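You operate a simulated robot arm through the tools that you are given. There is no shell and no other tool.

The job below is to be done with a simulated robot arm. You get a single attempt, and the scene is never put back.

TASK
Push the orange plug into the 40 mm tube, then the white plug into the 50 mm tube.
Fine: each tube stands in the tube holder for it; the first goes upright on the bench, its plug still in. Set down upright: cardboard tube.

It is judged by the outcome, as a careful person would: the job done as asked, and still so three seconds after it is handed in. It fails if anything else is knocked over, pushed out of place, dropped, spilled or broken.

THE ROBOT
A 6-joint arm with a fingered hand, fixed in place. Base frame: the origin is on the floor under the middle of its stand, x ahead of it, y to its left, z up; the work surface is at about z = 85. Readings come in cm, degrees, newtons and seconds.
With the tool pointing down near the work surface it reaches from about 30 to 70 cm from the base axis. Its first joint turns from -166.0 to 166.0 degrees. Payload 4 kg.
The tool frame sits at the grasp point between the pads (the TCP): z along the fingers, y along the line on which they close. The tips reach 2.2 cm beyond it. The gripper opens to 11.2 cm; its body begins 6 cm behind the TCP. The gripper is a hand of 4 fingers: y runs from the thumb to the fingers, the wrist lies at [0, 0, -21.8] in the tool frame, and closing takes about 1.5 s.
Orientation is that of the tool frame in the base frame, as a unit quaternion [w, x, y, z]. With the fingers straight down and closing along the base's y, the tool's x points along the base's -x, its y along +y and its z along -z.

THE INTERFACE
- The arm moves only by the tool nudge_tool. Its argument "plan" is a list of rows, each a list of 7 numbers: the shift along the tool's x, y, z in cm, then the turn, a rotation vector about the tool's x, y, z in degrees, then the gripper command, from -1 (shut) to 1 (fully open), values between in proportion. In form: [[tx, ty, tz, wx, wy, wz, claw], ...]. A call has 1 to 20 rows; each row is the pose to reach, as a shift and turn from the pose commanded when the call began, along the tool's axes at that moment. A row lasts 0.2 s, in which the tool goes at most 5 cm and 8.6 degrees; a call with a longer step from one row to the next is refused whole, and so is a gripper value outside its range. A pose out of reach is approached as far as the arm can. The call stops where the force on the tool passes 90 N (or 10 N more than at its start, if that is more) or the arm is blocked; 0.2 s more then pass. Each finger travels about 4.5 cm/s and halts on what it meets, pressing with about 33 N; the grip force reading is that of the motor and also rises with nothing between the fingers. The clock runs only during rows and for 0.2 s after the last one: add rows that repeat a pose to give the fingers time. The reply holds the time, the measured pose of the TCP, the force on the tool along the base axes, the opening and the grip force, in the units named above and with some noise, with the torque about the TCP (base axes, N m) and any sound that the robot's microphone picked up.
- Cameras (640 x 400 px; columns grow to the right, rows downward): "scene" is fixed at [40.82, 49.71, 162.59]; the picture's right is [-0.98, -0.22, 0.00], its down [-0.21, 0.92, -0.34] and it looks along [0.07, -0.33, -0.94] (base axes); focal length 286 px, centre (320, 200). "wrist" rides on the gripper at [6.9, 0.4, -8.3] in the tool frame; the picture's right is [-0.06, 1.00, 0.00], its down [-0.77, -0.05, -0.64] and it looks along [-0.64, -0.04, 0.77] (tool axes); focal length 243 px, centre (320, 200).
- snapshot(camera): a new picture of that camera. It takes no simulated time.
- preshape(shape): the hand has 4 fingers and takes this shape, open, in about a second: jaw (thumb against the fingers, like two jaws); tri (thumb and two fingers); tip (a fingertip pinch); poke (one finger out to press); point (the index stretched); flat (the hand flat); cup (the hand cupped); fist (a fist). The gripper value then closes the fingers along that shape, each until it touches; the sizes above hold for jaw. It gives what a move gives, with no picture.
- pixel_to_xyz(camera, pixels): for up to 12 pixels [column, row] of the newest picture of that camera ("zoom" is the newest enlarged one), the place [x, y, z] in the base frame of the surface seen there, good to about 0.2 cm, but the place of the scene camera against the robot may be out by one fixed shift of up to 1.8 cm in any direction. It takes no simulated time.
- zoom(camera, box): a new picture of the part [left, top, right, bottom] of that camera's present view, enlarged. It takes no simulated time.
- hand_in(): hands the job in; it is judged then, once.

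Unless the task says otherwise, let go and move clear before handing in.

The tools are called after "Call:" as name(argument=value, ...) on one line, values as JSON. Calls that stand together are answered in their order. nudge_tool: Moves the arm, as the interface text tells. Its arguments: {"type":"object","properties":{"plan":{"type":"array"}},"required":["plan"]} The other tools are called the same way: preshape (shape) gives the hand a shape; snapshot (camera) takes a picture; pixel_to_xyz (camera, pixels) gives the place of the surface under pixels of a picture; zoom (camera, box) takes an enlarged picture of a part of a camera's view; hand_in () hands the job in.

At the start:

```text
t: 0.0
position: [34.32, 26.56, 125.06]
tcp_rot: [0.001, 0.0, 1.0, 0.001]
force: [0.1, 0.0, -0.3]
wrist_torque: [-0.03, 0.0, 0.01]
gripper_width: 11.19
gripper_force: 0.1
shape: jaw
```

scene: 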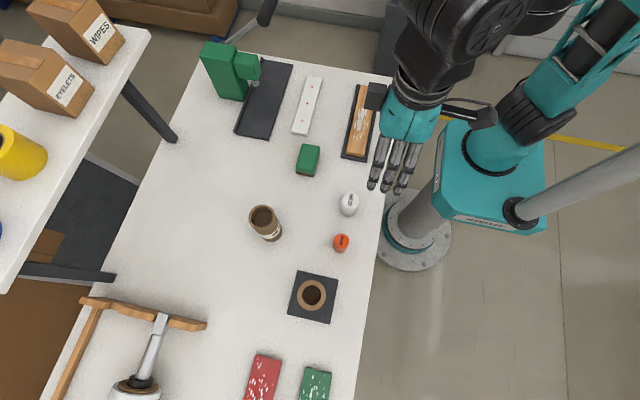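
wrist: 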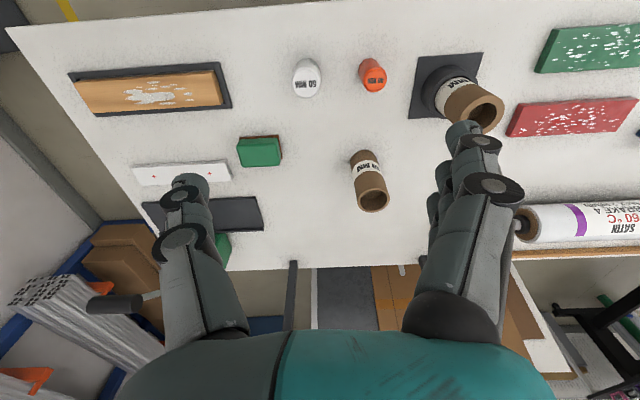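

The scene picture shows a tube standing in a dark holder near (312, 295), a free cardboard tube near (263, 222), a white plug at (349, 203) and an orange plug at (341, 243). I'll zoom in to read the labels and measure positions.

Call:
zoom(camera="scene", box=[230, 170, 390, 330])

Call:
zoom(camera="wrist", box=[270, 30, 520, 220])

Call:
pixel_to_xyz(camera="scene", pixels=[[349, 200], [349, 208], [341, 240], [341, 247], [263, 210], [268, 235], [312, 283], [312, 297], [295, 316], [330, 320], [290, 250], [320, 225]])

Call:
pixel_to_xyz(camera="wrist", pixels=[[307, 70], [307, 92], [373, 68], [373, 84], [366, 160], [372, 203], [436, 78], [480, 108], [420, 112], [450, 60], [330, 120], [230, 130]])

```text
2.50 times, centred on (310, 250) of scene
```

zoom: 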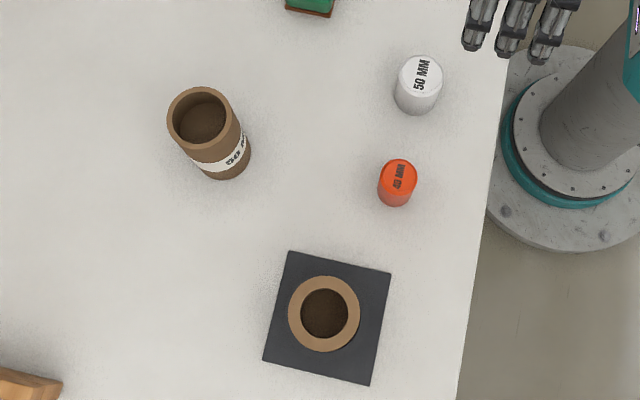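

```text
2.11 times, centred on (395, 125) of wrist
```

zoom: 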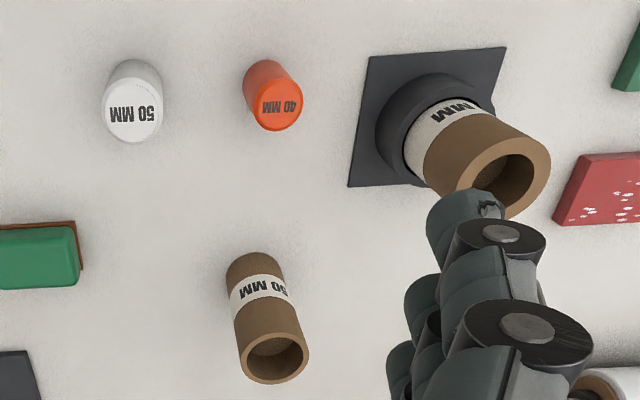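

```text
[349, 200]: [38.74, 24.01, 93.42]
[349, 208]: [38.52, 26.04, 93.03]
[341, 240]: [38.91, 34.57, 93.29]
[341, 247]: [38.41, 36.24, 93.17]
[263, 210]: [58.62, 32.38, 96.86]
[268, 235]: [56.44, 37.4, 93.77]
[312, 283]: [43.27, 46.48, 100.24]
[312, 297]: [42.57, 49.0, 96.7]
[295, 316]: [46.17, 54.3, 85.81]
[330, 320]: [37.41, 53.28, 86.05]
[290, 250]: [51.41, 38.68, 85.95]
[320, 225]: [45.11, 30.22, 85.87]
```

```text
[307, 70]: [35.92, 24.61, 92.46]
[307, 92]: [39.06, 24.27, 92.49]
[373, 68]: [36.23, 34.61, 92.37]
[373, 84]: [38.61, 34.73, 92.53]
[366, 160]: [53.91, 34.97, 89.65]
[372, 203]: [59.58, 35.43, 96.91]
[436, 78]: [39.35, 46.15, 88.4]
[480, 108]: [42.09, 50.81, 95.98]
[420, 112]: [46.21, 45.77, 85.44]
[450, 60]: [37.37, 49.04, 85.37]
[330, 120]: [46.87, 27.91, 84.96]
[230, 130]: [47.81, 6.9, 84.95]
```

Both views agree: orange plug (341, 243) is at about (38.5, 34.7), white plug (349, 203) at about (38.5, 24.5), a 50 MM tube at (56, 35) stands free, and another tube stands in the holder at about (42, 48). I'll move lower for a closer wrist view before touching anything.

Call:
nudge_tool(plan=[[1, 2, 4, 0, 0, 0, 1], [2, 4, 8, 0, 0, 0, 1], [3, 6, 12, 0, 0, 0, 1], [4, 8, 16, 0, 0, 0, 1]])

Call:
snapshot(camera="wrist")

Call:
snapshot(camera="scene")

```text
t: 1.0
position: [30.15, 34.8, 109.01]
tcp_rot: [0.0, 0.0, 1.0, 0.0]
force: [0.4, 0.3, 0.4]
wrist_torque: [0.02, -0.03, 0.0]
gripper_width: 11.2
gripper_force: 0.2
shape: jaw
```

```text
taken
```

wrist: 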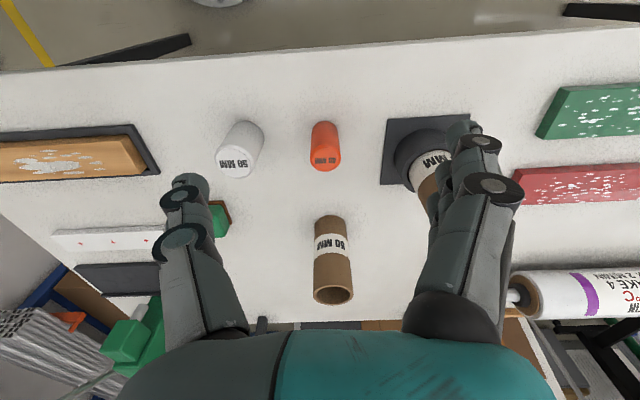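

```text
taken
```

scene: 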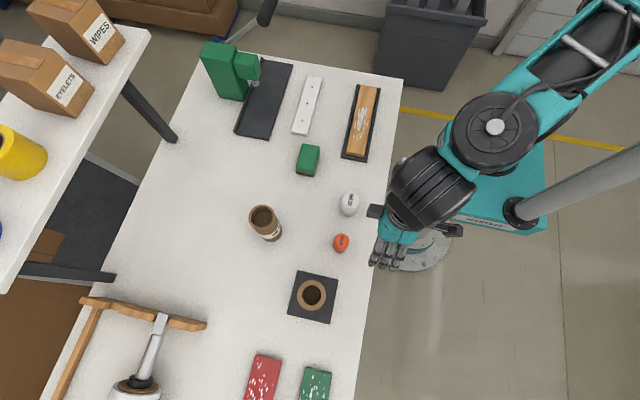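

The orange plug is now at (325, 145), the white plug at (240, 148) and the holder tube at (430, 160) in the wrist view, partly hidden by the fingers. I'll zoom in for detail and take heights on each.

Call:
zoom(camera="wrist", box=[200, 100, 360, 200])

Call:
zoom(camera="wrist", box=[290, 100, 530, 310])

Call:
pixel_to_xyz(camera="wrist", pixels=[[326, 163], [314, 163], [338, 163], [326, 155], [326, 170], [236, 165], [219, 165], [252, 165], [236, 154], [236, 176], [325, 140], [240, 135]])

Call:
pixel_to_xyz(camera="wrist", pixels=[[333, 303], [313, 294], [353, 294], [333, 288], [332, 218], [332, 250], [410, 145], [415, 175], [435, 165], [395, 150], [400, 125], [440, 150]])

```text
4.00 times, centred on (280, 150) of wrist
```

zoom: 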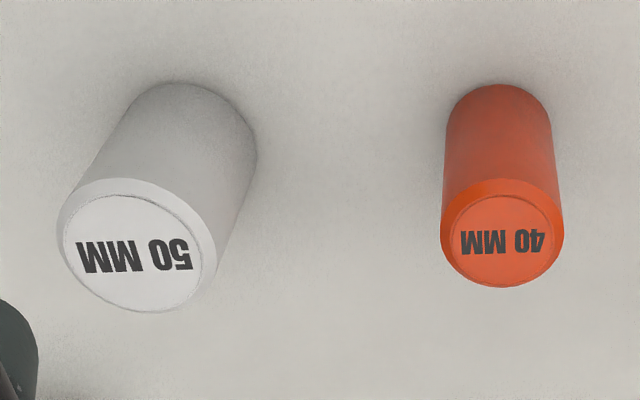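

```text
1.90 times, centred on (410, 205) of wrist
```

zoom: 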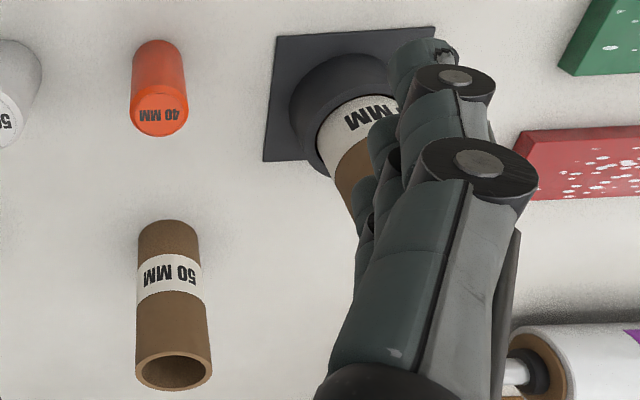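

```text
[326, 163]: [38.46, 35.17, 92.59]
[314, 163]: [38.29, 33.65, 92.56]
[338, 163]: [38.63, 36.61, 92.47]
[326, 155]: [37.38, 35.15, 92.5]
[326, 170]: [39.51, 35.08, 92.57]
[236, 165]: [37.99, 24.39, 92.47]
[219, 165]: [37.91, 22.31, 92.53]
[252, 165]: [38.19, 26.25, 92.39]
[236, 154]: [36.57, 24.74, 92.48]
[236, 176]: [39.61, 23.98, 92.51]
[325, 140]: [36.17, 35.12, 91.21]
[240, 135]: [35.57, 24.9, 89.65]
```

```text
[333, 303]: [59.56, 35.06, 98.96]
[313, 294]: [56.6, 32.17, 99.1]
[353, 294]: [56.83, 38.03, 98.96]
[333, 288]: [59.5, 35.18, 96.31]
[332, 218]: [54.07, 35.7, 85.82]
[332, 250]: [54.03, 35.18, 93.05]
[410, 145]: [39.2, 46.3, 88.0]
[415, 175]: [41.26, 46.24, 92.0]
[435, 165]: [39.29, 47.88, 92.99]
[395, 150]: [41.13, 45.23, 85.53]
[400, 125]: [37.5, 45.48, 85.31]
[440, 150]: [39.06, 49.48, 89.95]
```

The plugs are plain cylinders with tops at z≈92.5: orange centred near (38.4, 35.1) and white near (38.1, 24.3). The free tube (333, 295) is marked 50 MM and is about 6 cm wide with its top at z≈99. The fingers hide the holder tube, so I'll shift left to see it between them.

Call:
nudge_tool(plan=[[0, 4, -1, 0, 0, 0, 1], [-1, 8, -2, 0, 0, 0, 1], [-2, 12, -3, 0, 0, 0, 1], [-3, 13.5, -4, 0, 0, 0, 1]])

Call:
snapshot(camera="wrist")

Call:
zoom(camera="wrist", box=[220, 60, 420, 260])

```text
t: 2.0
position: [33.36, 47.97, 112.86]
tcp_rot: [0.0, 0.001, 1.0, 0.0]
force: [-0.1, 0.2, 0.0]
wrist_torque: [0.02, 0.02, 0.0]
gripper_width: 11.2
gripper_force: 0.1
shape: jaw
```

```text
taken
```

wrist: 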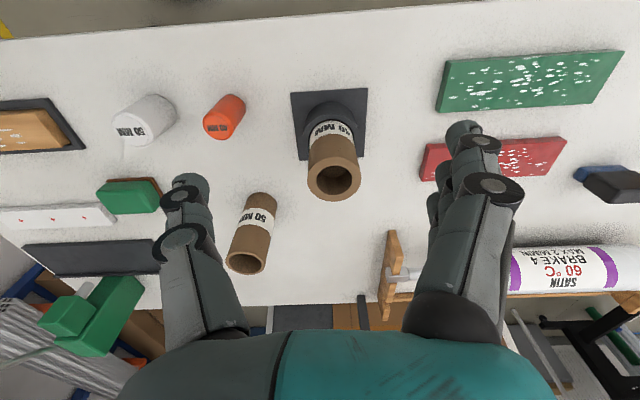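

```text
2.00 times, centred on (320, 160) of wrist
```

zoom: 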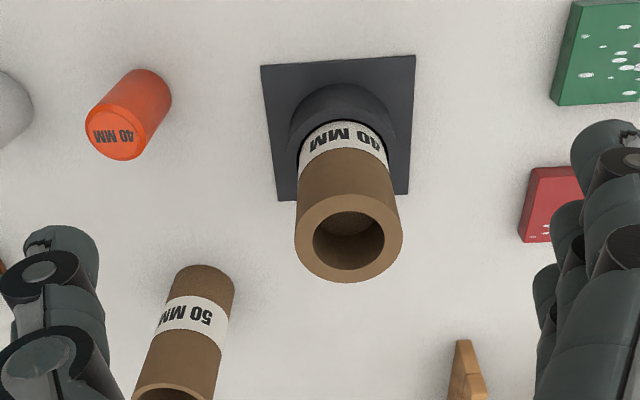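

The tube in the holder is marked 40 MM, as expected, with its rim around (349, 240) in the zoom. I'll measure points on its rim, the holder collar and the tube interior.

Call:
pixel_to_xyz(camera="zoom", pixels=[[304, 240], [394, 240], [349, 202], [349, 276], [318, 212], [381, 212], [318, 265], [381, 265], [349, 222], [349, 240], [349, 165], [349, 180]])

Call:
pixel_to_xyz(camera="zoom", pixels=[[297, 238], [401, 238], [349, 282], [345, 90], [300, 115], [380, 110], [264, 68], [413, 58], [280, 198], [406, 190], [345, 70], [295, 150]])

```text
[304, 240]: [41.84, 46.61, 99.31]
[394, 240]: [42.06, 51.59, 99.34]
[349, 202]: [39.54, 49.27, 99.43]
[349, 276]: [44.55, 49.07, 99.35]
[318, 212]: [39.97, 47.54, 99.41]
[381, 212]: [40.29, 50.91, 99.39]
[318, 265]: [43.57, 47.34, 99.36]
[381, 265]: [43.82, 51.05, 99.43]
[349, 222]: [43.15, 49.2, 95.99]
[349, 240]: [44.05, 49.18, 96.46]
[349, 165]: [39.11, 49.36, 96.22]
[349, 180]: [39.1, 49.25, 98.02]
```

```text
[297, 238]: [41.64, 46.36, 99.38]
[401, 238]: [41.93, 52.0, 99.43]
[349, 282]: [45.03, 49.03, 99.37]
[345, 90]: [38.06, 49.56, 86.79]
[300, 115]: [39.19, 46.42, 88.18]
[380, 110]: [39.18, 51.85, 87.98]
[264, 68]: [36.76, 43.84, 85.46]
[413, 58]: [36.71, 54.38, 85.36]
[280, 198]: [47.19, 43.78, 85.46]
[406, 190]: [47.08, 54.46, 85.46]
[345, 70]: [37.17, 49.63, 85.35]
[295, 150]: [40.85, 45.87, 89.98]
```

The rim is centred at about (42.0, 49.1) with top z≈99.38, and the plate corners agree at (41.95, 49.12). One interior point (349, 222) read z≈96, which suggests a floor about 3.4 cm down, so I'll look closer into the bore.

Call:
zoom(camera="wrist", box=[300, 150, 370, 210])

Call:
pixel_to_xyz(camera="wrist", pixels=[[334, 166], [334, 168], [334, 170], [334, 172], [334, 174], [334, 176], [334, 178], [334, 180], [334, 184], [334, 188], [326, 172], [342, 172]])

Call:
zoom(camera="scene", box=[285, 270, 340, 325])

Call:
pixel_to_xyz(camera="scene", pixels=[[262, 218], [262, 220], [258, 216], [266, 222], [262, 214], [262, 224], [311, 290], [311, 293], [311, 296], [311, 299], [306, 296], [316, 296]])

```text
6.67 times, centred on (335, 180) of wrist
```

zoom: 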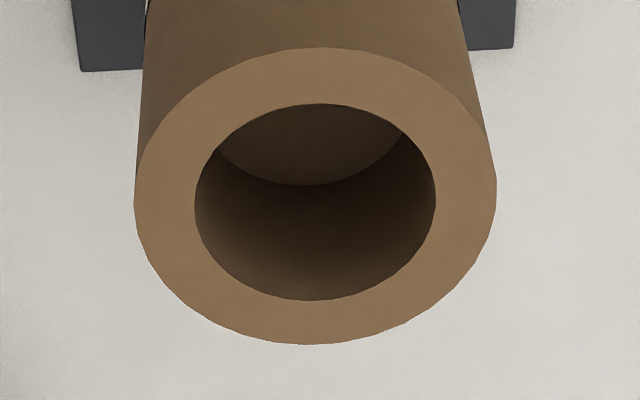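

```text
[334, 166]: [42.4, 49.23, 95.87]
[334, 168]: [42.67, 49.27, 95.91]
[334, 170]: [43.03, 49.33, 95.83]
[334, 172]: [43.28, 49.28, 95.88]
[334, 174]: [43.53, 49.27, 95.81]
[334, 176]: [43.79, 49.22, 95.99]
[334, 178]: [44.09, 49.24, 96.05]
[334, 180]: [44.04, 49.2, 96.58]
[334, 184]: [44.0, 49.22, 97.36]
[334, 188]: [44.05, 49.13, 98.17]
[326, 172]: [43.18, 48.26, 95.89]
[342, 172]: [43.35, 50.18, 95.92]
```

```text
7.27 times, centred on (312, 298) of scene
```

zoom: 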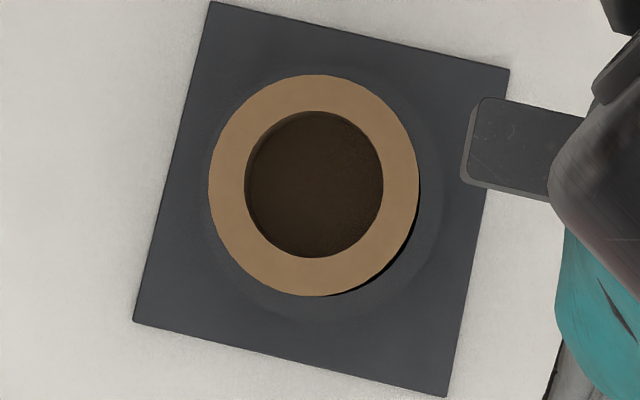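

```text
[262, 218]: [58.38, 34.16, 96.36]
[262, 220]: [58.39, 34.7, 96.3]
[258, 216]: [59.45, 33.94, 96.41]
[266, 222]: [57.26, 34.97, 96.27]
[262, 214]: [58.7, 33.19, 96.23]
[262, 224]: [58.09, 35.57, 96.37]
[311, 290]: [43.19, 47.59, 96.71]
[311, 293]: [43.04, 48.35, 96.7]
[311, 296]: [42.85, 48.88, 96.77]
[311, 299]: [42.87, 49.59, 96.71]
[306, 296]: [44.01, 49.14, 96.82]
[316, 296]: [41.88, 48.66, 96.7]
```

Both tubes have an inner floor about 3.5 cm below the rim (z≈95.9 in the holder tube), so a fully seated plug should stand about 4 cm proud, top at z≈103.4. Next I'll move behind the orange plug at low height to locate it precisely.

Call:
nudge_tool(plan=[[0, -4, 0, 0, 0, 0, 1], [0, -8, 1, 0, 0, 0, 1], [0, -12, 4, 0, 0, 0, 1], [0, -12.9, 8.5, 0, 0, 0, 0.3], [0, -12.9, 8.5, 0, 0, 0, 0.3], [0, -12.9, 8.5, 0, 0, 0, 0.3], [0, -12.9, 8.5, 0, 0, 0, 0.3]])

Call:
snapshot(camera="wrist")

Call:
zoom(camera="wrist", box=[270, 120, 370, 220])

```text
t: 3.6
position: [33.4, 34.87, 104.67]
tcp_rot: [0.0, 0.0, 1.0, 0.0]
force: [0.0, -0.4, 0.1]
wrist_torque: [-0.01, 0.02, -0.01]
gripper_width: 7.29
gripper_force: 0.1
shape: jaw
```

```text
taken
```

wrist: 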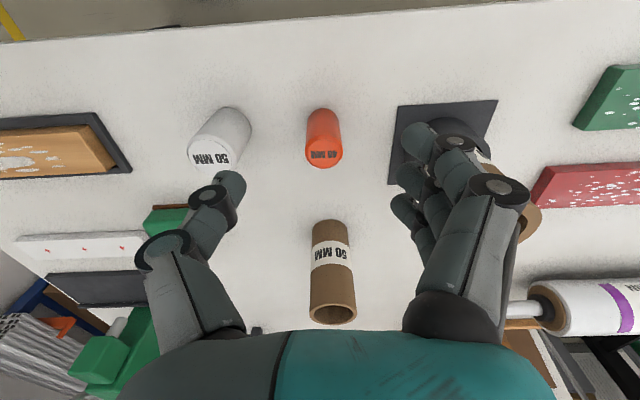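

```text
4.00 times, centred on (320, 170) of wrist
```

zoom: 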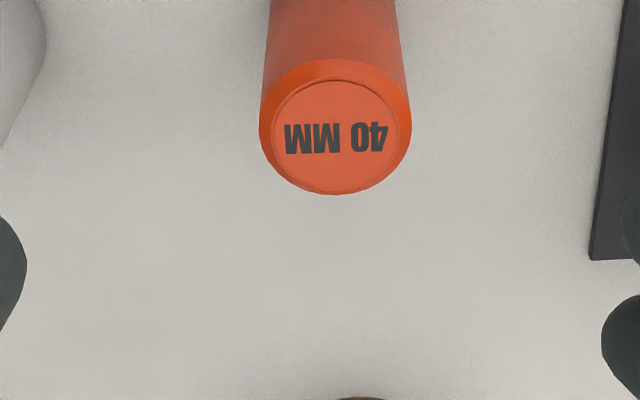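

The orange plug's top disc is centred near (336, 136) in the zoom. I'll sample around its edge to get the centre.

Call:
pixel_to_xyz(camera="zoom", pixels=[[277, 136], [394, 136], [336, 84], [336, 189], [300, 100], [372, 100], [300, 175], [372, 175], [336, 136], [262, 130], [410, 130], [336, 64]])

Call:
pixel_to_xyz(camera="zoom", pixels=[[266, 30], [398, 30], [332, 20], [332, 40], [268, 10], [396, 10], [310, 20], [355, 20], [310, 40], [355, 40], [332, 5], [332, 50]])

```text
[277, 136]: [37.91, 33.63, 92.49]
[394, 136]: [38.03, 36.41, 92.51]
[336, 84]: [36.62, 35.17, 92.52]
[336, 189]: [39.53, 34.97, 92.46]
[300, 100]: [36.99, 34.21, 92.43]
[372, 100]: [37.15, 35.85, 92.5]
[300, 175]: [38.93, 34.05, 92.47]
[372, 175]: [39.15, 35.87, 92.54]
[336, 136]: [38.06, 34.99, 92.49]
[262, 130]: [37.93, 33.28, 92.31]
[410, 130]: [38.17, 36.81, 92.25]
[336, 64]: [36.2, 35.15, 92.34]
```

```text
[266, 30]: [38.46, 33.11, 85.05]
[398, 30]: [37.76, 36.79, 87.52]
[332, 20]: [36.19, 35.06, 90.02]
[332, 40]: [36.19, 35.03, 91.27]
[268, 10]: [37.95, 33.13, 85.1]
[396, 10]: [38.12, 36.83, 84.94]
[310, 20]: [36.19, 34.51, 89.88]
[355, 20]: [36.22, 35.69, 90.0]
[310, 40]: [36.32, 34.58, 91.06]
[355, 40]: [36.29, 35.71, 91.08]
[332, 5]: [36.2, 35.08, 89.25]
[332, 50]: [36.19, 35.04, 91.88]
```

The orange plug's centre comes out at (38.1, 35.04), radius about 1.9, top z=92.5. I'll move the open hand above it, staying clear of its top, and take several readings to average the noise.

Call:
nudge_tool(plan=[[-2.4, 0, 2, 0, 0, 0, 0.3], [-4.75, 0, 5, 0, 0, 0, 0.3], [-4.75, 0, 5, 0, 0, 0, 0.3]])

Call:
nudge_tool(plan=[[0, 0, 0, 0, 0, 0, 0.3]])

Call:
nudge_tool(plan=[[0, 0, 0, 0, 0, 0, 0.3]])

Call:
nudge_tool(plan=[[0, 0, 0, 0, 0, 0, 0.3]])

Call:
snapshot(camera="wrist")

Call:
snapshot(camera="scene")

```text
t: 4.4
position: [37.92, 34.93, 99.67]
tcp_rot: [0.001, 0.0, 1.0, 0.0]
force: [0.3, -0.7, 0.1]
wrist_torque: [-0.01, 0.0, 0.03]
gripper_width: 7.34
gripper_force: 0.1
shape: jaw
```

```text
t: 4.8
position: [37.88, 34.81, 99.68]
tcp_rot: [0.0, 0.0, 1.0, 0.0]
force: [0.2, -0.4, -0.3]
wrist_torque: [0.0, 0.01, -0.02]
gripper_width: 7.3
gripper_force: 0.1
shape: jaw
```

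```text
t: 5.2
position: [37.87, 34.78, 99.78]
tcp_rot: [0.0, -0.001, 1.0, 0.0]
force: [0.8, 0.3, -0.2]
wrist_torque: [-0.01, -0.03, 0.03]
gripper_width: 7.31
gripper_force: 0.0
shape: jaw
```

```text
t: 5.6
position: [37.91, 34.86, 99.79]
tcp_rot: [-0.001, 0.0, 1.0, -0.001]
force: [-0.6, 0.2, -0.3]
wrist_torque: [-0.04, -0.04, 0.02]
gripper_width: 7.3
gripper_force: 0.2
shape: jaw
```

```text
taken
```

wrist: 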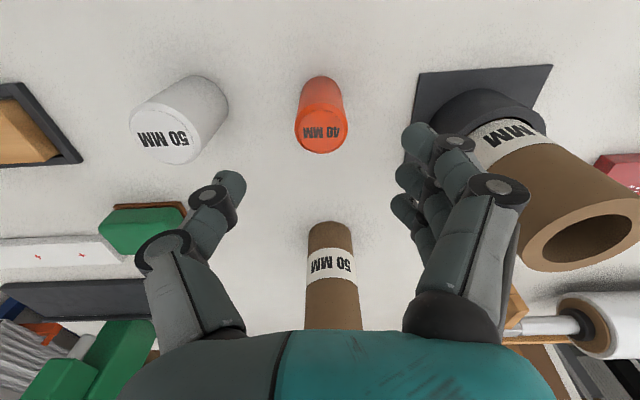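

```text
taken
```

scene: 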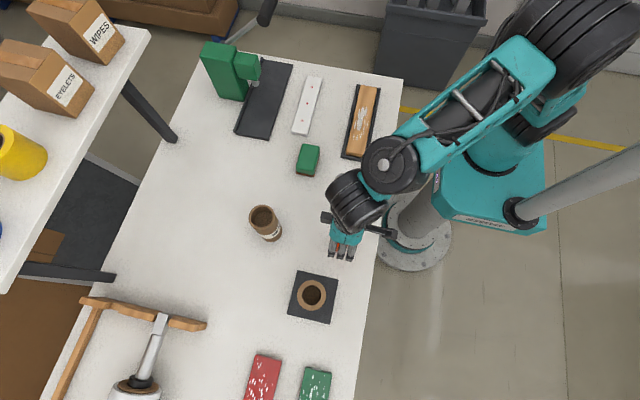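

The mean of four readings is (37.90, 34.85, 99.73), about 0.2 short of the plug's centre in x and y. I'll recheck the plug and fingertip positions from this closer view (disc around (321, 132), tips around (418, 135), (408, 172), (400, 208), (232, 182)).

Call:
zoom(camera="wrist", box=[280, 70, 360, 160])

Call:
pixel_to_xyz(camera="wrist", pixels=[[299, 131], [344, 131], [321, 112], [321, 150], [321, 131], [310, 120], [332, 142], [321, 95], [416, 132], [406, 172], [398, 205], [234, 182]])

```text
4.44 times, centred on (320, 115) of wrist
```

zoom: 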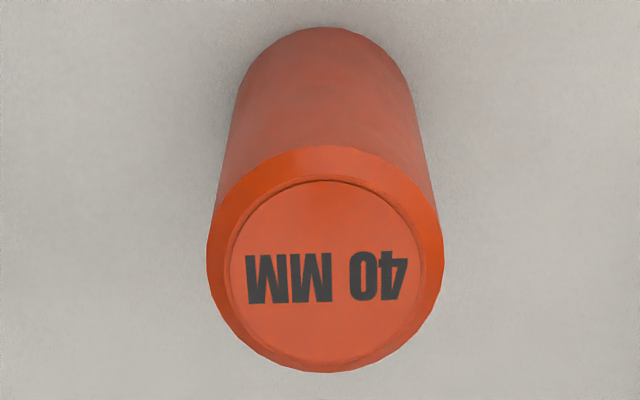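

```text
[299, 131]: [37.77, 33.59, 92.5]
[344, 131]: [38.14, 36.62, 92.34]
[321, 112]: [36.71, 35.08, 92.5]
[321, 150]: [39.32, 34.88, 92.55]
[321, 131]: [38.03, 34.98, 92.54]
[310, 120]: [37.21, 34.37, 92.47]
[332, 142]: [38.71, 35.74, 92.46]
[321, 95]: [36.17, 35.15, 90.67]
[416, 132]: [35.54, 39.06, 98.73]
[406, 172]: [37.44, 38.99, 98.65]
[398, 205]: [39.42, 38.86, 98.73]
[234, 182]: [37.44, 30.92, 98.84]
```

Readings are consistent: the plug centre is (38.07, 35.0), and the three fingers and thumb sit symmetrically about the TCP. I'll shift +0.17 in x and +0.15 in y, then descend to TCP z≈91 so the tips stay about 3.8 cm above the plug's base.

Call:
nudge_tool(plan=[[-0.17, 0.15, 0, 0, 0, 0, 0.3], [-0.17, 0.15, 3, 0, 0, 0, 0.3], [-0.17, 0.15, 6, 0, 0, 0, 0.3], [-0.17, 0.15, 8.7, 0, 0, 0, 0.3], [-0.17, 0.15, 8.7, 0, 0, 0, 0.3]])

Call:
snapshot(camera="wrist")

```text
t: 6.8
position: [38.21, 35.3, 90.82]
tcp_rot: [0.0, 0.0, 1.0, 0.0]
force: [-0.7, 0.0, -0.8]
wrist_torque: [-0.06, 0.0, 0.01]
gripper_width: 7.3
gripper_force: 0.1
shape: jaw
```

```text
taken
```

wrist: 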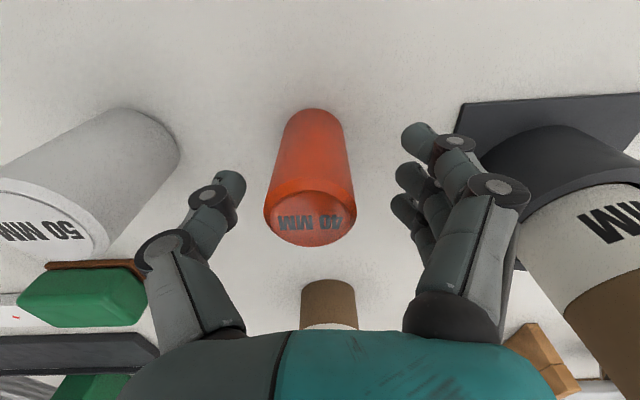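

The hand is around the plug, but the plug's disc is centred at column ~310 rather than 320, so the TCP appears about 0.35 cm too far in +y. I'll take more readings before correcting.

Call:
nudge_tool(plan=[[0, 0, 0, 0, 0, 0, 0.3]])

Call:
nudge_tool(plan=[[0, 0, 0, 0, 0, 0, 0.3]])

Call:
zoom(camera="wrist", box=[200, 100, 440, 250])

Call:
pixel_to_xyz(camera="wrist", pixels=[[275, 220], [345, 220], [310, 205], [310, 235], [310, 220], [310, 150], [310, 170], [428, 140], [415, 175], [400, 205], [245, 190], [230, 180]])

```text
t: 7.2
position: [38.26, 35.33, 90.78]
tcp_rot: [0.0, 0.001, 1.0, 0.0]
force: [-0.3, 0.0, 0.0]
wrist_torque: [-0.04, 0.01, 0.01]
gripper_width: 7.33
gripper_force: 0.2
shape: jaw
```

```text
t: 7.6
position: [38.28, 35.36, 90.71]
tcp_rot: [0.0, 0.0, 1.0, 0.0]
force: [0.0, -0.2, -0.2]
wrist_torque: [0.03, -0.03, -0.01]
gripper_width: 7.32
gripper_force: 0.1
shape: jaw
```

```text
2.67 times, centred on (320, 175) of wrist
```

zoom: 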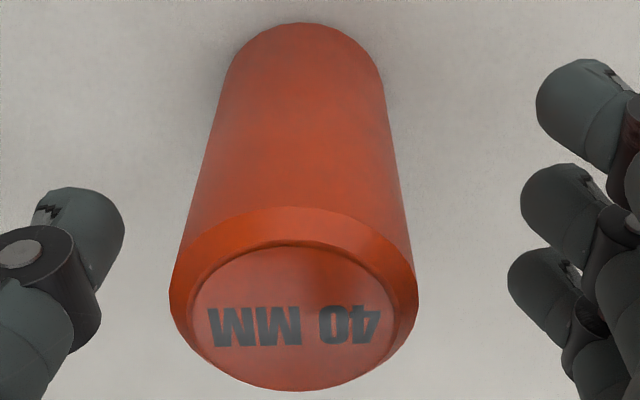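

```text
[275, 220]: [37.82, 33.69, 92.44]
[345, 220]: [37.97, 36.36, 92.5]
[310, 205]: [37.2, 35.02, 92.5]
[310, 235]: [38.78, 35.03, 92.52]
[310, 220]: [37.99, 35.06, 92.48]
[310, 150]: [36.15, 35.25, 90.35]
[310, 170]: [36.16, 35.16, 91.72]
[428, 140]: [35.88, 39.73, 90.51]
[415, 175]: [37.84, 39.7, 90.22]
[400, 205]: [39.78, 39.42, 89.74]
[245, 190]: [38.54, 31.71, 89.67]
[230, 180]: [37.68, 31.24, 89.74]
```

Averaged TCP is (38.25, 35.33, 90.77) against the plug at (38.07, 35.03), so each move lands with a small error I must correct by feedback. I'll shift −0.18 in x, −0.30 in y, and up 0.2.

Call:
nudge_tool(plan=[[0.18, -0.3, -0.2, 0, 0, 0, 0.3], [0.18, -0.3, -0.2, 0, 0, 0, 0.3]])

Call:
nudge_tool(plan=[[0, 0, 0, 0, 0, 0, 0.3]])

Call:
snapshot(camera="wrist")

```text
t: 8.2
position: [38.16, 35.02, 90.99]
tcp_rot: [0.0, 0.001, 1.0, 0.0]
force: [0.7, 0.6, 0.8]
wrist_torque: [0.03, 0.02, -0.02]
gripper_width: 7.34
gripper_force: 0.0
shape: jaw
```

```text
t: 8.6
position: [38.18, 34.93, 91.05]
tcp_rot: [0.0, 0.0, 1.0, -0.001]
force: [0.0, 0.1, -0.5]
wrist_torque: [0.02, -0.01, -0.02]
gripper_width: 7.34
gripper_force: 0.1
shape: jaw
```

```text
taken
```

wrist: 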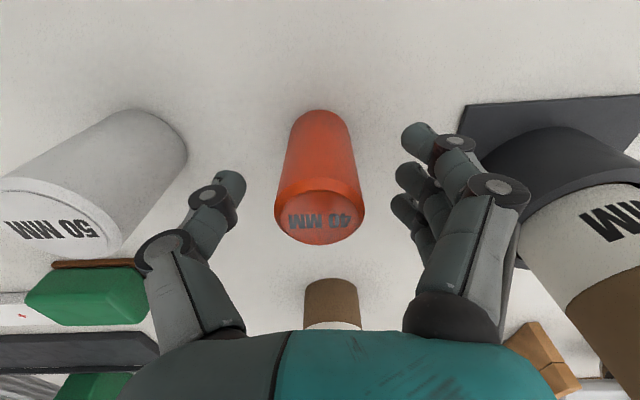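

The plug's disc is now centred at column ~320, and TCP reads (38.17, 34.98, 91.0). I'll close the hand gradually on it.

Call:
nudge_tool(plan=[[0, 0, 0, 0, 0, 0, 0.1], [0, 0, 0, 0, 0, 0, -0.05], [0, 0, 0, 0, 0, 0, -0.15], [0, 0, 0, 0, 0, 0, -0.2], [0, 0, 0, 0, 0, 0, -0.25], [0, 0, 0, 0, 0, 0, -0.3], [0, 0, 0, 0, 0, 0, -0.35], [0, 0, 0, 0, 0, 0, -0.4], [0, 0, 0, 0, 0, 0, -0.6], [0, 0, 0, 0, 0, 0, -0.8], [0, 0, 0, 0, 0, 0, -1], [0, 0, 0, 0, 0, 0, -1], [0, 0, 0, 0, 0, 0, -1]])

Call:
snapshot(camera="wrist")

```text
t: 11.4
position: [38.07, 34.92, 91.07]
tcp_rot: [0.0, 0.0, 1.0, 0.0]
force: [-0.5, 0.4, 0.3]
wrist_torque: [-0.02, 0.0, 0.03]
gripper_width: 2.29
gripper_force: 32.8
shape: jaw
```

```text
taken
```

wrist: 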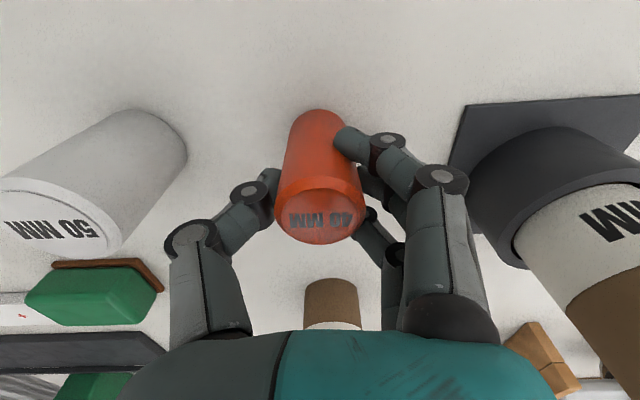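

The hand has closed with 33 N, and the plug stays centred at column ~320 with the fingers wrapped around its right side. I'll lift slightly and check that it holds.

Call:
nudge_tool(plan=[[0, 0, -0.5, 0, 0, 0, -1], [0, 0, -1.5, 0, 0, 0, -1], [0, 0, -3, 0, 0, 0, -1], [0, 0, -3, 0, 0, 0, -1]])

Call:
snapshot(camera="wrist")

Call:
zoom(camera="wrist", box=[220, 90, 420, 260])

```text
t: 12.4
position: [38.15, 35.01, 94.11]
tcp_rot: [0.0, 0.001, 1.0, 0.0]
force: [-0.2, 0.0, -0.6]
wrist_torque: [0.0, -0.04, 0.02]
gripper_width: 2.27
gripper_force: 33.1
shape: jaw
```

```text
taken
```

wrist: 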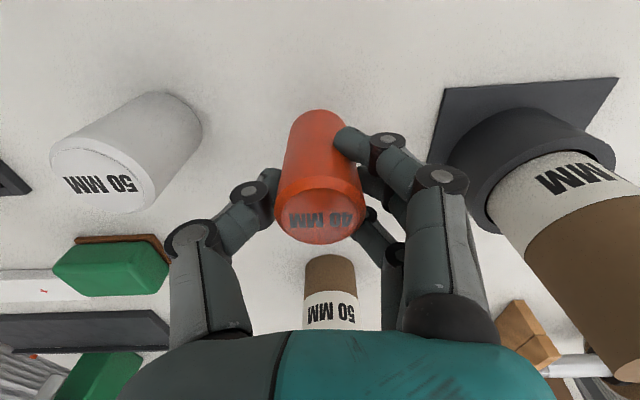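

```text
2.35 times, centred on (320, 175) of wrist
```

zoom: 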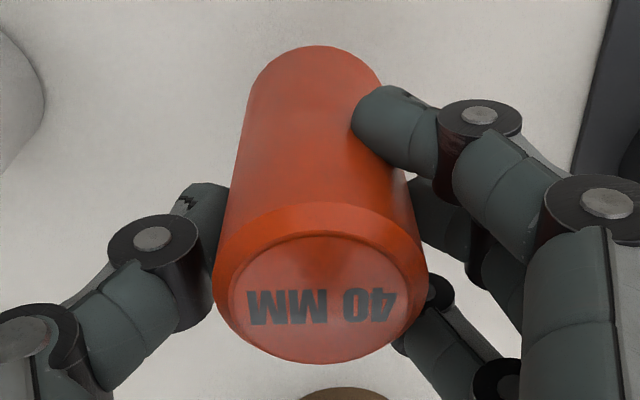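

The plug lifted cleanly and sits in the same place in the picture (disc centre ~(320, 298) in the zoom). I'll check its offset and tilt relative to the hand.

Call:
pixel_to_xyz(camera="zoom", pixels=[[240, 298], [405, 298], [322, 242], [322, 354], [322, 298], [312, 60], [312, 80], [314, 110], [316, 150], [318, 190], [290, 120], [340, 120]])

Call:
nudge_tool(plan=[[0, 0, 0, 0, 0, 0, -1]])

```text
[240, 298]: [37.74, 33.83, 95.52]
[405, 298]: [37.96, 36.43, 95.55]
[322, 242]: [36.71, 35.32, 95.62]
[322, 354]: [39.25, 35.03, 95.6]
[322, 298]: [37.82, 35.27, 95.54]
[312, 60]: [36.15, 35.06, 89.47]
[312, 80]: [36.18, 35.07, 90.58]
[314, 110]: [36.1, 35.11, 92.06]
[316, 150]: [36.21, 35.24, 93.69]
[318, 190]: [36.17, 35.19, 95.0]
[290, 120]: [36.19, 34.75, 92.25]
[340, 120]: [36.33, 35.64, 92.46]
```

```text
t: 12.8
position: [38.15, 34.95, 94.06]
tcp_rot: [0.0, 0.0, 1.0, 0.0]
force: [-0.1, 0.4, -0.3]
wrist_torque: [0.0, -0.01, -0.03]
gripper_width: 2.28
gripper_force: 32.6
shape: jaw
```

The plug is upright (front surface x steady at 36.17 over its height) and centred within about 0.1 of the TCP, with its base 6.0 below the TCP. I'll raise it to clear the tube rim, then carry it over the holder tube at (42.0, 49.1).

Call:
nudge_tool(plan=[[0, 0, -4, 0, 0, 0, -1], [0, 0, -8, 0, 0, 0, -1], [0, 0, -12, 0, 0, 0, -1], [0, 0, -13.4, 0, 0, 0, -1], [-1, 3.5, -13.4, 0, 0, 0, -1], [-2, 7, -13.4, 0, 0, 0, -1], [-3, 10.5, -13.4, 0, 0, 0, -1], [-3.9, 14.05, -13.4, 0, 0, 0, -1], [-3.9, 14.05, -13.4, 0, 0, 0, -1], [-3.9, 14.05, -13.4, 0, 0, 0, -1]])

Call:
nudge_tool(plan=[[0, 0, 0, 0, 0, 0, -1]])

Call:
nudge_tool(plan=[[0, 0, 0, 0, 0, 0, -1]])

Call:
snapshot(camera="wrist")

Call:
zoom(camera="wrist", box=[220, 60, 420, 260])

```text
t: 15.0
position: [42.31, 48.94, 107.51]
tcp_rot: [0.0, 0.0, 1.0, 0.0]
force: [-0.4, 0.7, -1.1]
wrist_torque: [-0.02, 0.02, 0.0]
gripper_width: 2.27
gripper_force: 33.0
shape: jaw
```

```text
t: 15.4
position: [42.36, 49.04, 107.43]
tcp_rot: [-0.001, 0.0, 1.0, 0.0]
force: [1.1, -0.2, -0.8]
wrist_torque: [-0.01, -0.03, -0.01]
gripper_width: 2.28
gripper_force: 32.7
shape: jaw
```

```text
t: 15.8
position: [42.27, 49.08, 107.44]
tcp_rot: [0.0, 0.0, 1.0, 0.0]
force: [-0.2, 0.1, -1.4]
wrist_torque: [0.03, 0.02, 0.02]
gripper_width: 2.3
gripper_force: 32.9
shape: jaw
```

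```text
taken
```

wrist: 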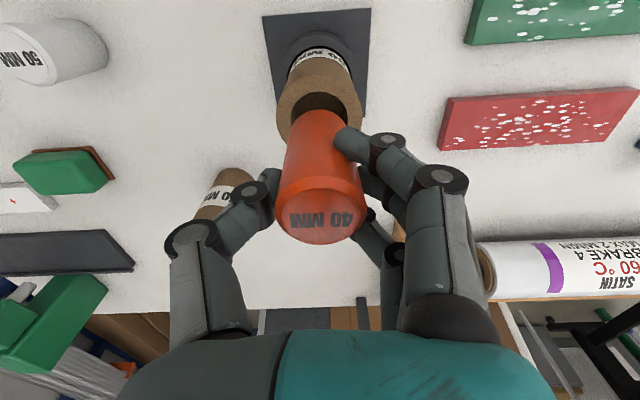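

```text
2.00 times, centred on (320, 160) of wrist
```

zoom: 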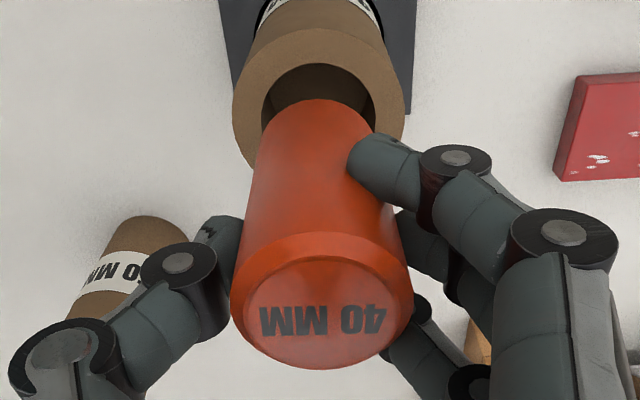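

TCP averages (42.31, 49.02, 107.46), so x needs about −0.24. I'll verify with direct measurements of the plug and rim in this picture.

Call:
pixel_to_xyz(camera="zoom", pixels=[[318, 46], [240, 105], [396, 105], [318, 52], [250, 80], [388, 80], [318, 115], [318, 140], [318, 180], [318, 215], [290, 140], [340, 140]])

Call:
pixel_to_xyz(camera="zoom", pixels=[[256, 110], [380, 110], [256, 70], [380, 70], [318, 38], [236, 110], [402, 110], [250, 310], [392, 310], [322, 268], [322, 355], [322, 310]])

```text
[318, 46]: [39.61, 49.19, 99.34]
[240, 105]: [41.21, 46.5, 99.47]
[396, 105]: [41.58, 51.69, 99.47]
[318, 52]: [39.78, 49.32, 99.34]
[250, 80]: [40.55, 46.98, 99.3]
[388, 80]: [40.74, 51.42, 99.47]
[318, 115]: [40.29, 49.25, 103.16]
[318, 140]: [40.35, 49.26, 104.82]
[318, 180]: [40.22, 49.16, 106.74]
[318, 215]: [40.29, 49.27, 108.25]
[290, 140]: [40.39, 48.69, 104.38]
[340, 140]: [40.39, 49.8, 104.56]
```

```text
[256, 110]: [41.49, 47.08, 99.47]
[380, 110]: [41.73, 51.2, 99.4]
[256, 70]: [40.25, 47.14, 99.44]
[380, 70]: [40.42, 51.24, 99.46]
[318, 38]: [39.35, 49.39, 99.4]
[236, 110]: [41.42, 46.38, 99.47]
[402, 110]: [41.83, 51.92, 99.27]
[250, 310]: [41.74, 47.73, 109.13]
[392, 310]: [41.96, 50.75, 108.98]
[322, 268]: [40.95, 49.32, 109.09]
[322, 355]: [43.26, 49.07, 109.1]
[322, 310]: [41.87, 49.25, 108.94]
```

The plug's centre is about (42.23, 49.17) against the bore centre (42.02, 49.12). I'll shift −0.2 in x and −0.05 in y and descend until just above the rim.

Call:
nudge_tool(plan=[[0.2, -0.05, 0, 0, 0, 0, -1], [0.2, -0.05, 0.8, 0, 0, 0, -1], [0.2, -0.05, 1.6, 0, 0, 0, -1], [0.2, -0.05, 1.6, 0, 0, 0, -1]])

Call:
nudge_tool(plan=[[0, 0, 0, 0, 0, 0, -1]])

Call:
nudge_tool(plan=[[0, 0, 0, 0, 0, 0, -1]])

Call:
snapshot(camera="wrist")

Call:
zoom(camera="wrist", box=[260, 60, 380, 180])

```text
t: 16.8
position: [41.81, 48.98, 105.93]
tcp_rot: [-0.001, 0.0, 1.0, -0.001]
force: [0.3, 0.3, -0.9]
wrist_torque: [0.02, 0.01, 0.05]
gripper_width: 2.26
gripper_force: 33.1
shape: jaw
```

```text
t: 17.2
position: [41.96, 48.99, 105.91]
tcp_rot: [0.0, 0.0, 1.0, -0.001]
force: [1.2, 0.7, -0.6]
wrist_torque: [0.02, 0.02, -0.03]
gripper_width: 2.26
gripper_force: 32.9
shape: jaw
```

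```text
t: 17.6
position: [41.91, 48.84, 105.95]
tcp_rot: [0.0, 0.001, 1.0, 0.0]
force: [0.4, -0.2, -0.3]
wrist_torque: [-0.03, -0.01, -0.01]
gripper_width: 2.23
gripper_force: 33.4
shape: jaw
```

```text
taken
```

wrist: 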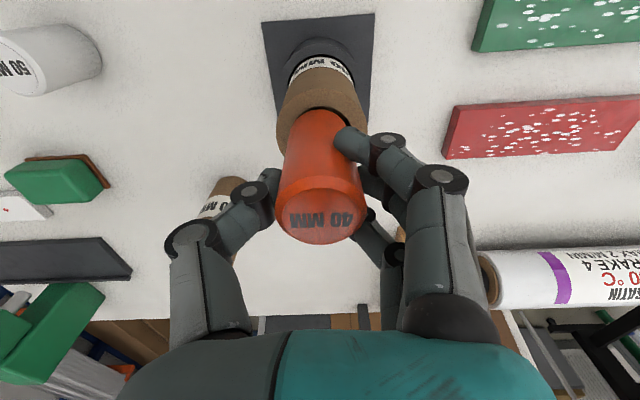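

```text
3.33 times, centred on (320, 120) of wrist
```

zoom: 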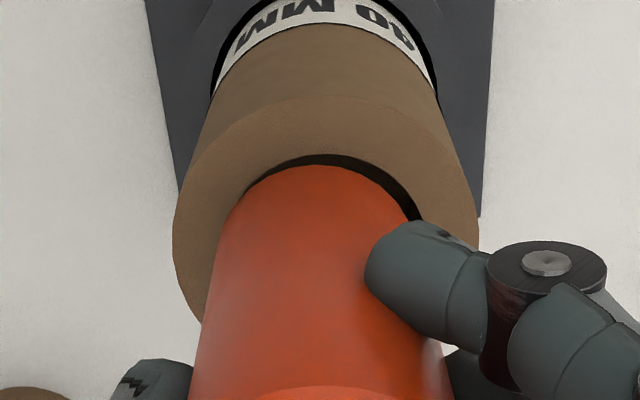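

TCP averages (41.89, 48.94, 105.93), and the zoom shows a dark gap mostly at the right of the plug (400, 190), so the plug sits slightly towards −y and −x of the bore. I'll measure the plug's lower end and the rim to refine.

Call:
pixel_to_xyz(camera="zoom", pixels=[[318, 180], [318, 220], [318, 260], [280, 220], [350, 220], [240, 220], [395, 215], [320, 158], [210, 230], [450, 210], [320, 120], [470, 200]])

Call:
zoom(camera="wrist", box=[290, 95, 350, 135])

Call:
zoom(camera="scene", box=[280, 240, 360, 320])

```text
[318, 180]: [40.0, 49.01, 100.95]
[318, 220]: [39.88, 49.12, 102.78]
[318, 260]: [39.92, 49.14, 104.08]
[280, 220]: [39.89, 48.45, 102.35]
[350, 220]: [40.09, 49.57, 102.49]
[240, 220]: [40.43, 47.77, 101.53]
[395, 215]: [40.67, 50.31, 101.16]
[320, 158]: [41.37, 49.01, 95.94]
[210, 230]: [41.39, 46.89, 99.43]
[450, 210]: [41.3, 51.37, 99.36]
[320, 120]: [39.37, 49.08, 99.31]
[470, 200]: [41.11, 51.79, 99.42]
```

```text
10.00 times, centred on (320, 115) of wrist
```

zoom: 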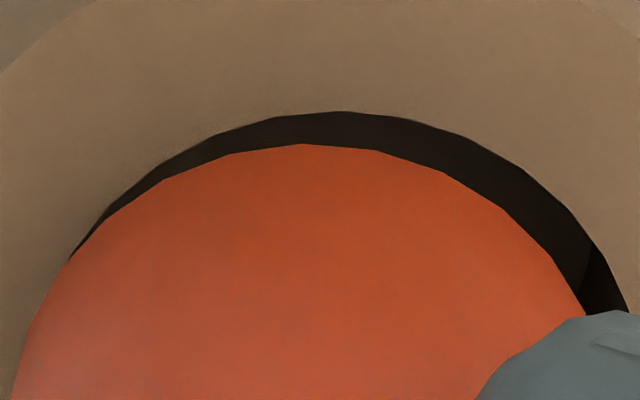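

```text
5.00 times, centred on (320, 280) of scene
```

zoom: 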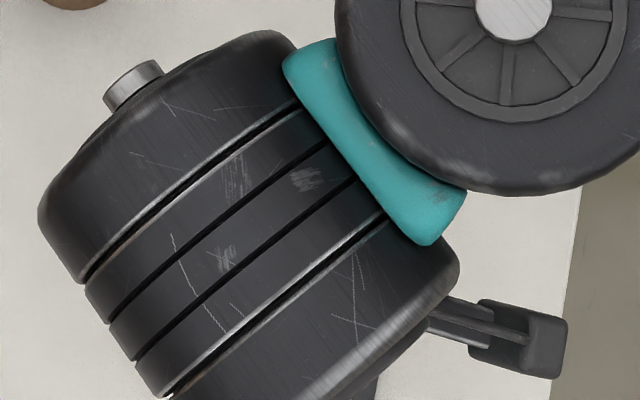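

The 10x zoom shows the bore's apex at column ~342 and the plug's at ~305, so the plug end needs about +0.17 in y, and from its front surface (39.92) about +0.17 in x. I'll make that small shift and recheck.

Call:
nudge_tool(plan=[[-0.17, 0.17, 0, 0, 0, 0, -1], [-0.17, 0.17, 0, 0, 0, 0, -1]])

Call:
nudge_tool(plan=[[0, 0, 0, 0, 0, 0, -1]])

Call:
snapshot(camera="wrist")

Call:
zoom(camera="wrist", box=[290, 95, 350, 135])

Call:
pixel_to_xyz(camera="zoom", pixels=[[305, 180], [305, 240], [305, 300], [200, 250], [400, 250], [100, 300], [500, 280], [305, 350]])

```text
t: 18.2
position: [41.97, 49.22, 105.91]
tcp_rot: [0.0, 0.0, 1.0, 0.0]
force: [-0.7, 0.8, -0.6]
wrist_torque: [-0.01, -0.04, 0.0]
gripper_width: 2.27
gripper_force: 32.9
shape: jaw
```

```text
t: 18.6
position: [42.09, 49.1, 105.96]
tcp_rot: [0.0, 0.0, 1.0, -0.001]
force: [-0.5, -0.4, -0.5]
wrist_torque: [0.0, -0.02, 0.0]
gripper_width: 2.27
gripper_force: 32.9
shape: jaw
```

```text
taken
```

wrist: 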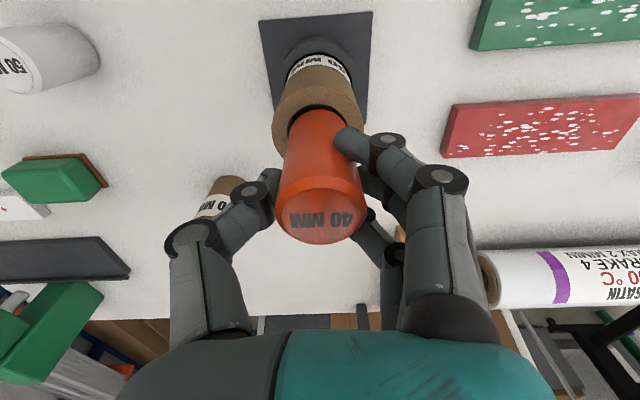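

```text
10.00 times, centred on (320, 115) of wrist
```

zoom: 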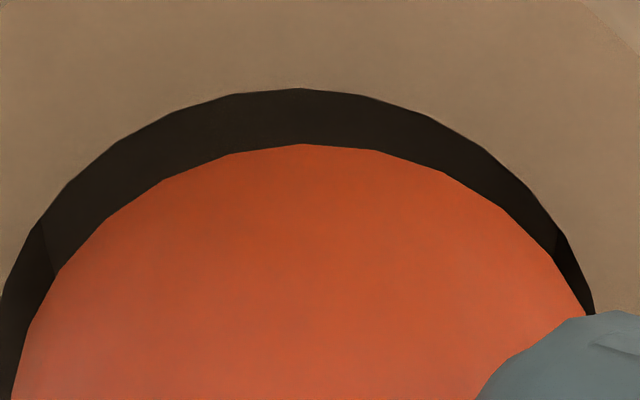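

```text
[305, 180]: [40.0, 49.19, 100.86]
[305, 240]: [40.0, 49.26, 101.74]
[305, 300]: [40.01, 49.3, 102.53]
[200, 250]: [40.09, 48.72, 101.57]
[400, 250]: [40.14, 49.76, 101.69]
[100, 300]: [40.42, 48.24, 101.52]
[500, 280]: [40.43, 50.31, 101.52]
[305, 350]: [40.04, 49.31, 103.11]
```

Now the apexes line up (bore at column 300, plug at 305), and the x spacing matches the geometry for a centred plug to within about 0.05. I'll descend slowly into the bore and watch the force.

Call:
nudge_tool(plan=[[0, 0, 0.3, 0, 0, 0, -1], [0, 0, 0.6, 0, 0, 0, -1], [0, 0, 0.9, 0, 0, 0, -1], [0, 0, 1.2, 0, 0, 0, -1]])

Call:
snapshot(camera="wrist")

Call:
zoom(camera="wrist", box=[260, 80, 380, 180])

```text
t: 19.6
position: [41.91, 49.08, 104.63]
tcp_rot: [0.0, 0.0, 1.0, -0.001]
force: [-0.1, 0.9, -0.5]
wrist_torque: [0.0, -0.03, -0.01]
gripper_width: 2.27
gripper_force: 33.0
shape: jaw
```

```text
taken
```

wrist: 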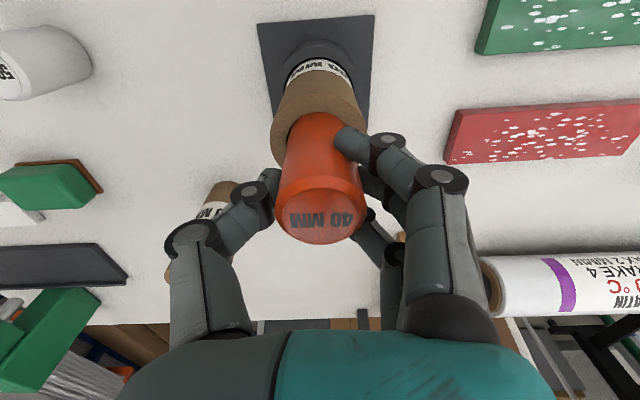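

```text
4.00 times, centred on (320, 130) of wrist
```

zoom: 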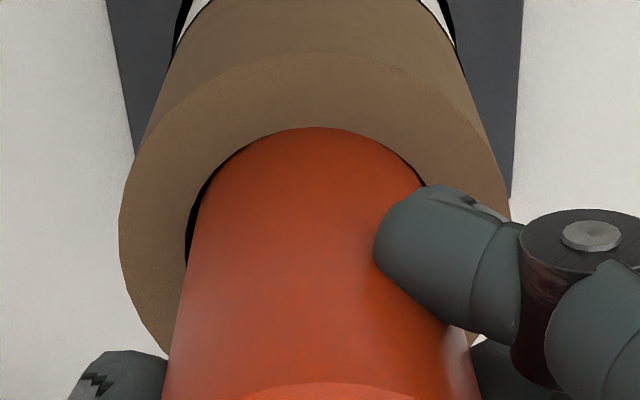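

The plug has entered the bore by about 0.75 cm with no force, the gap showing slightly more at left (190, 220) than right. I'll nudge x by +0.06 and continue down.

Call:
nudge_tool(plan=[[-0.06, -0.03, 0.2, 0, 0, 0, -1], [-0.06, -0.03, 0.6, 0, 0, 0, -1], [-0.06, -0.03, 1.0, 0, 0, 0, -1], [-0.06, -0.03, 1.4, 0, 0, 0, -1], [-0.06, -0.03, 1.8, 0, 0, 0, -1]])

Call:
nudge_tool(plan=[[0, 0, 0, 0, 0, 0, -1]])

Call:
snapshot(camera="wrist")

Call:
zoom(camera="wrist", box=[230, 90, 410, 260])

```text
t: 20.8
position: [41.84, 49.0, 102.75]
tcp_rot: [0.001, 0.001, 1.0, 0.0]
force: [-0.7, 0.6, -1.2]
wrist_torque: [-0.04, -0.03, 0.03]
gripper_width: 2.26
gripper_force: 32.7
shape: jaw
```

```text
t: 21.2
position: [41.88, 49.03, 102.76]
tcp_rot: [0.001, 0.0, 1.0, 0.0]
force: [0.3, -1.1, -0.1]
wrist_torque: [-0.01, -0.01, -0.01]
gripper_width: 2.26
gripper_force: 32.9
shape: jaw
```

```text
taken
```

wrist: 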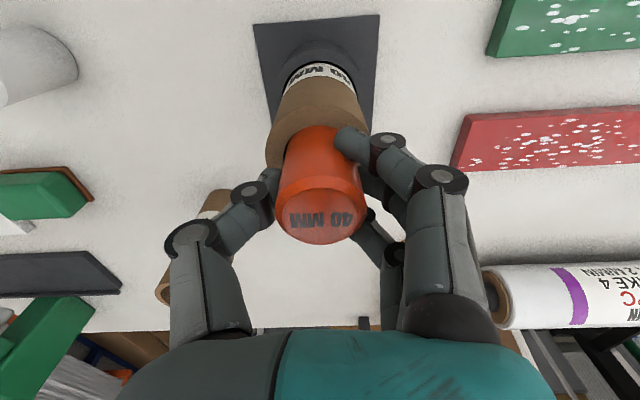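

```text
2.35 times, centred on (320, 175) of wrist
```

zoom: 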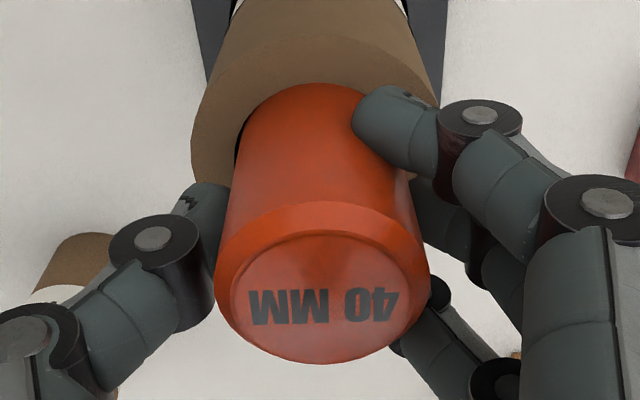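

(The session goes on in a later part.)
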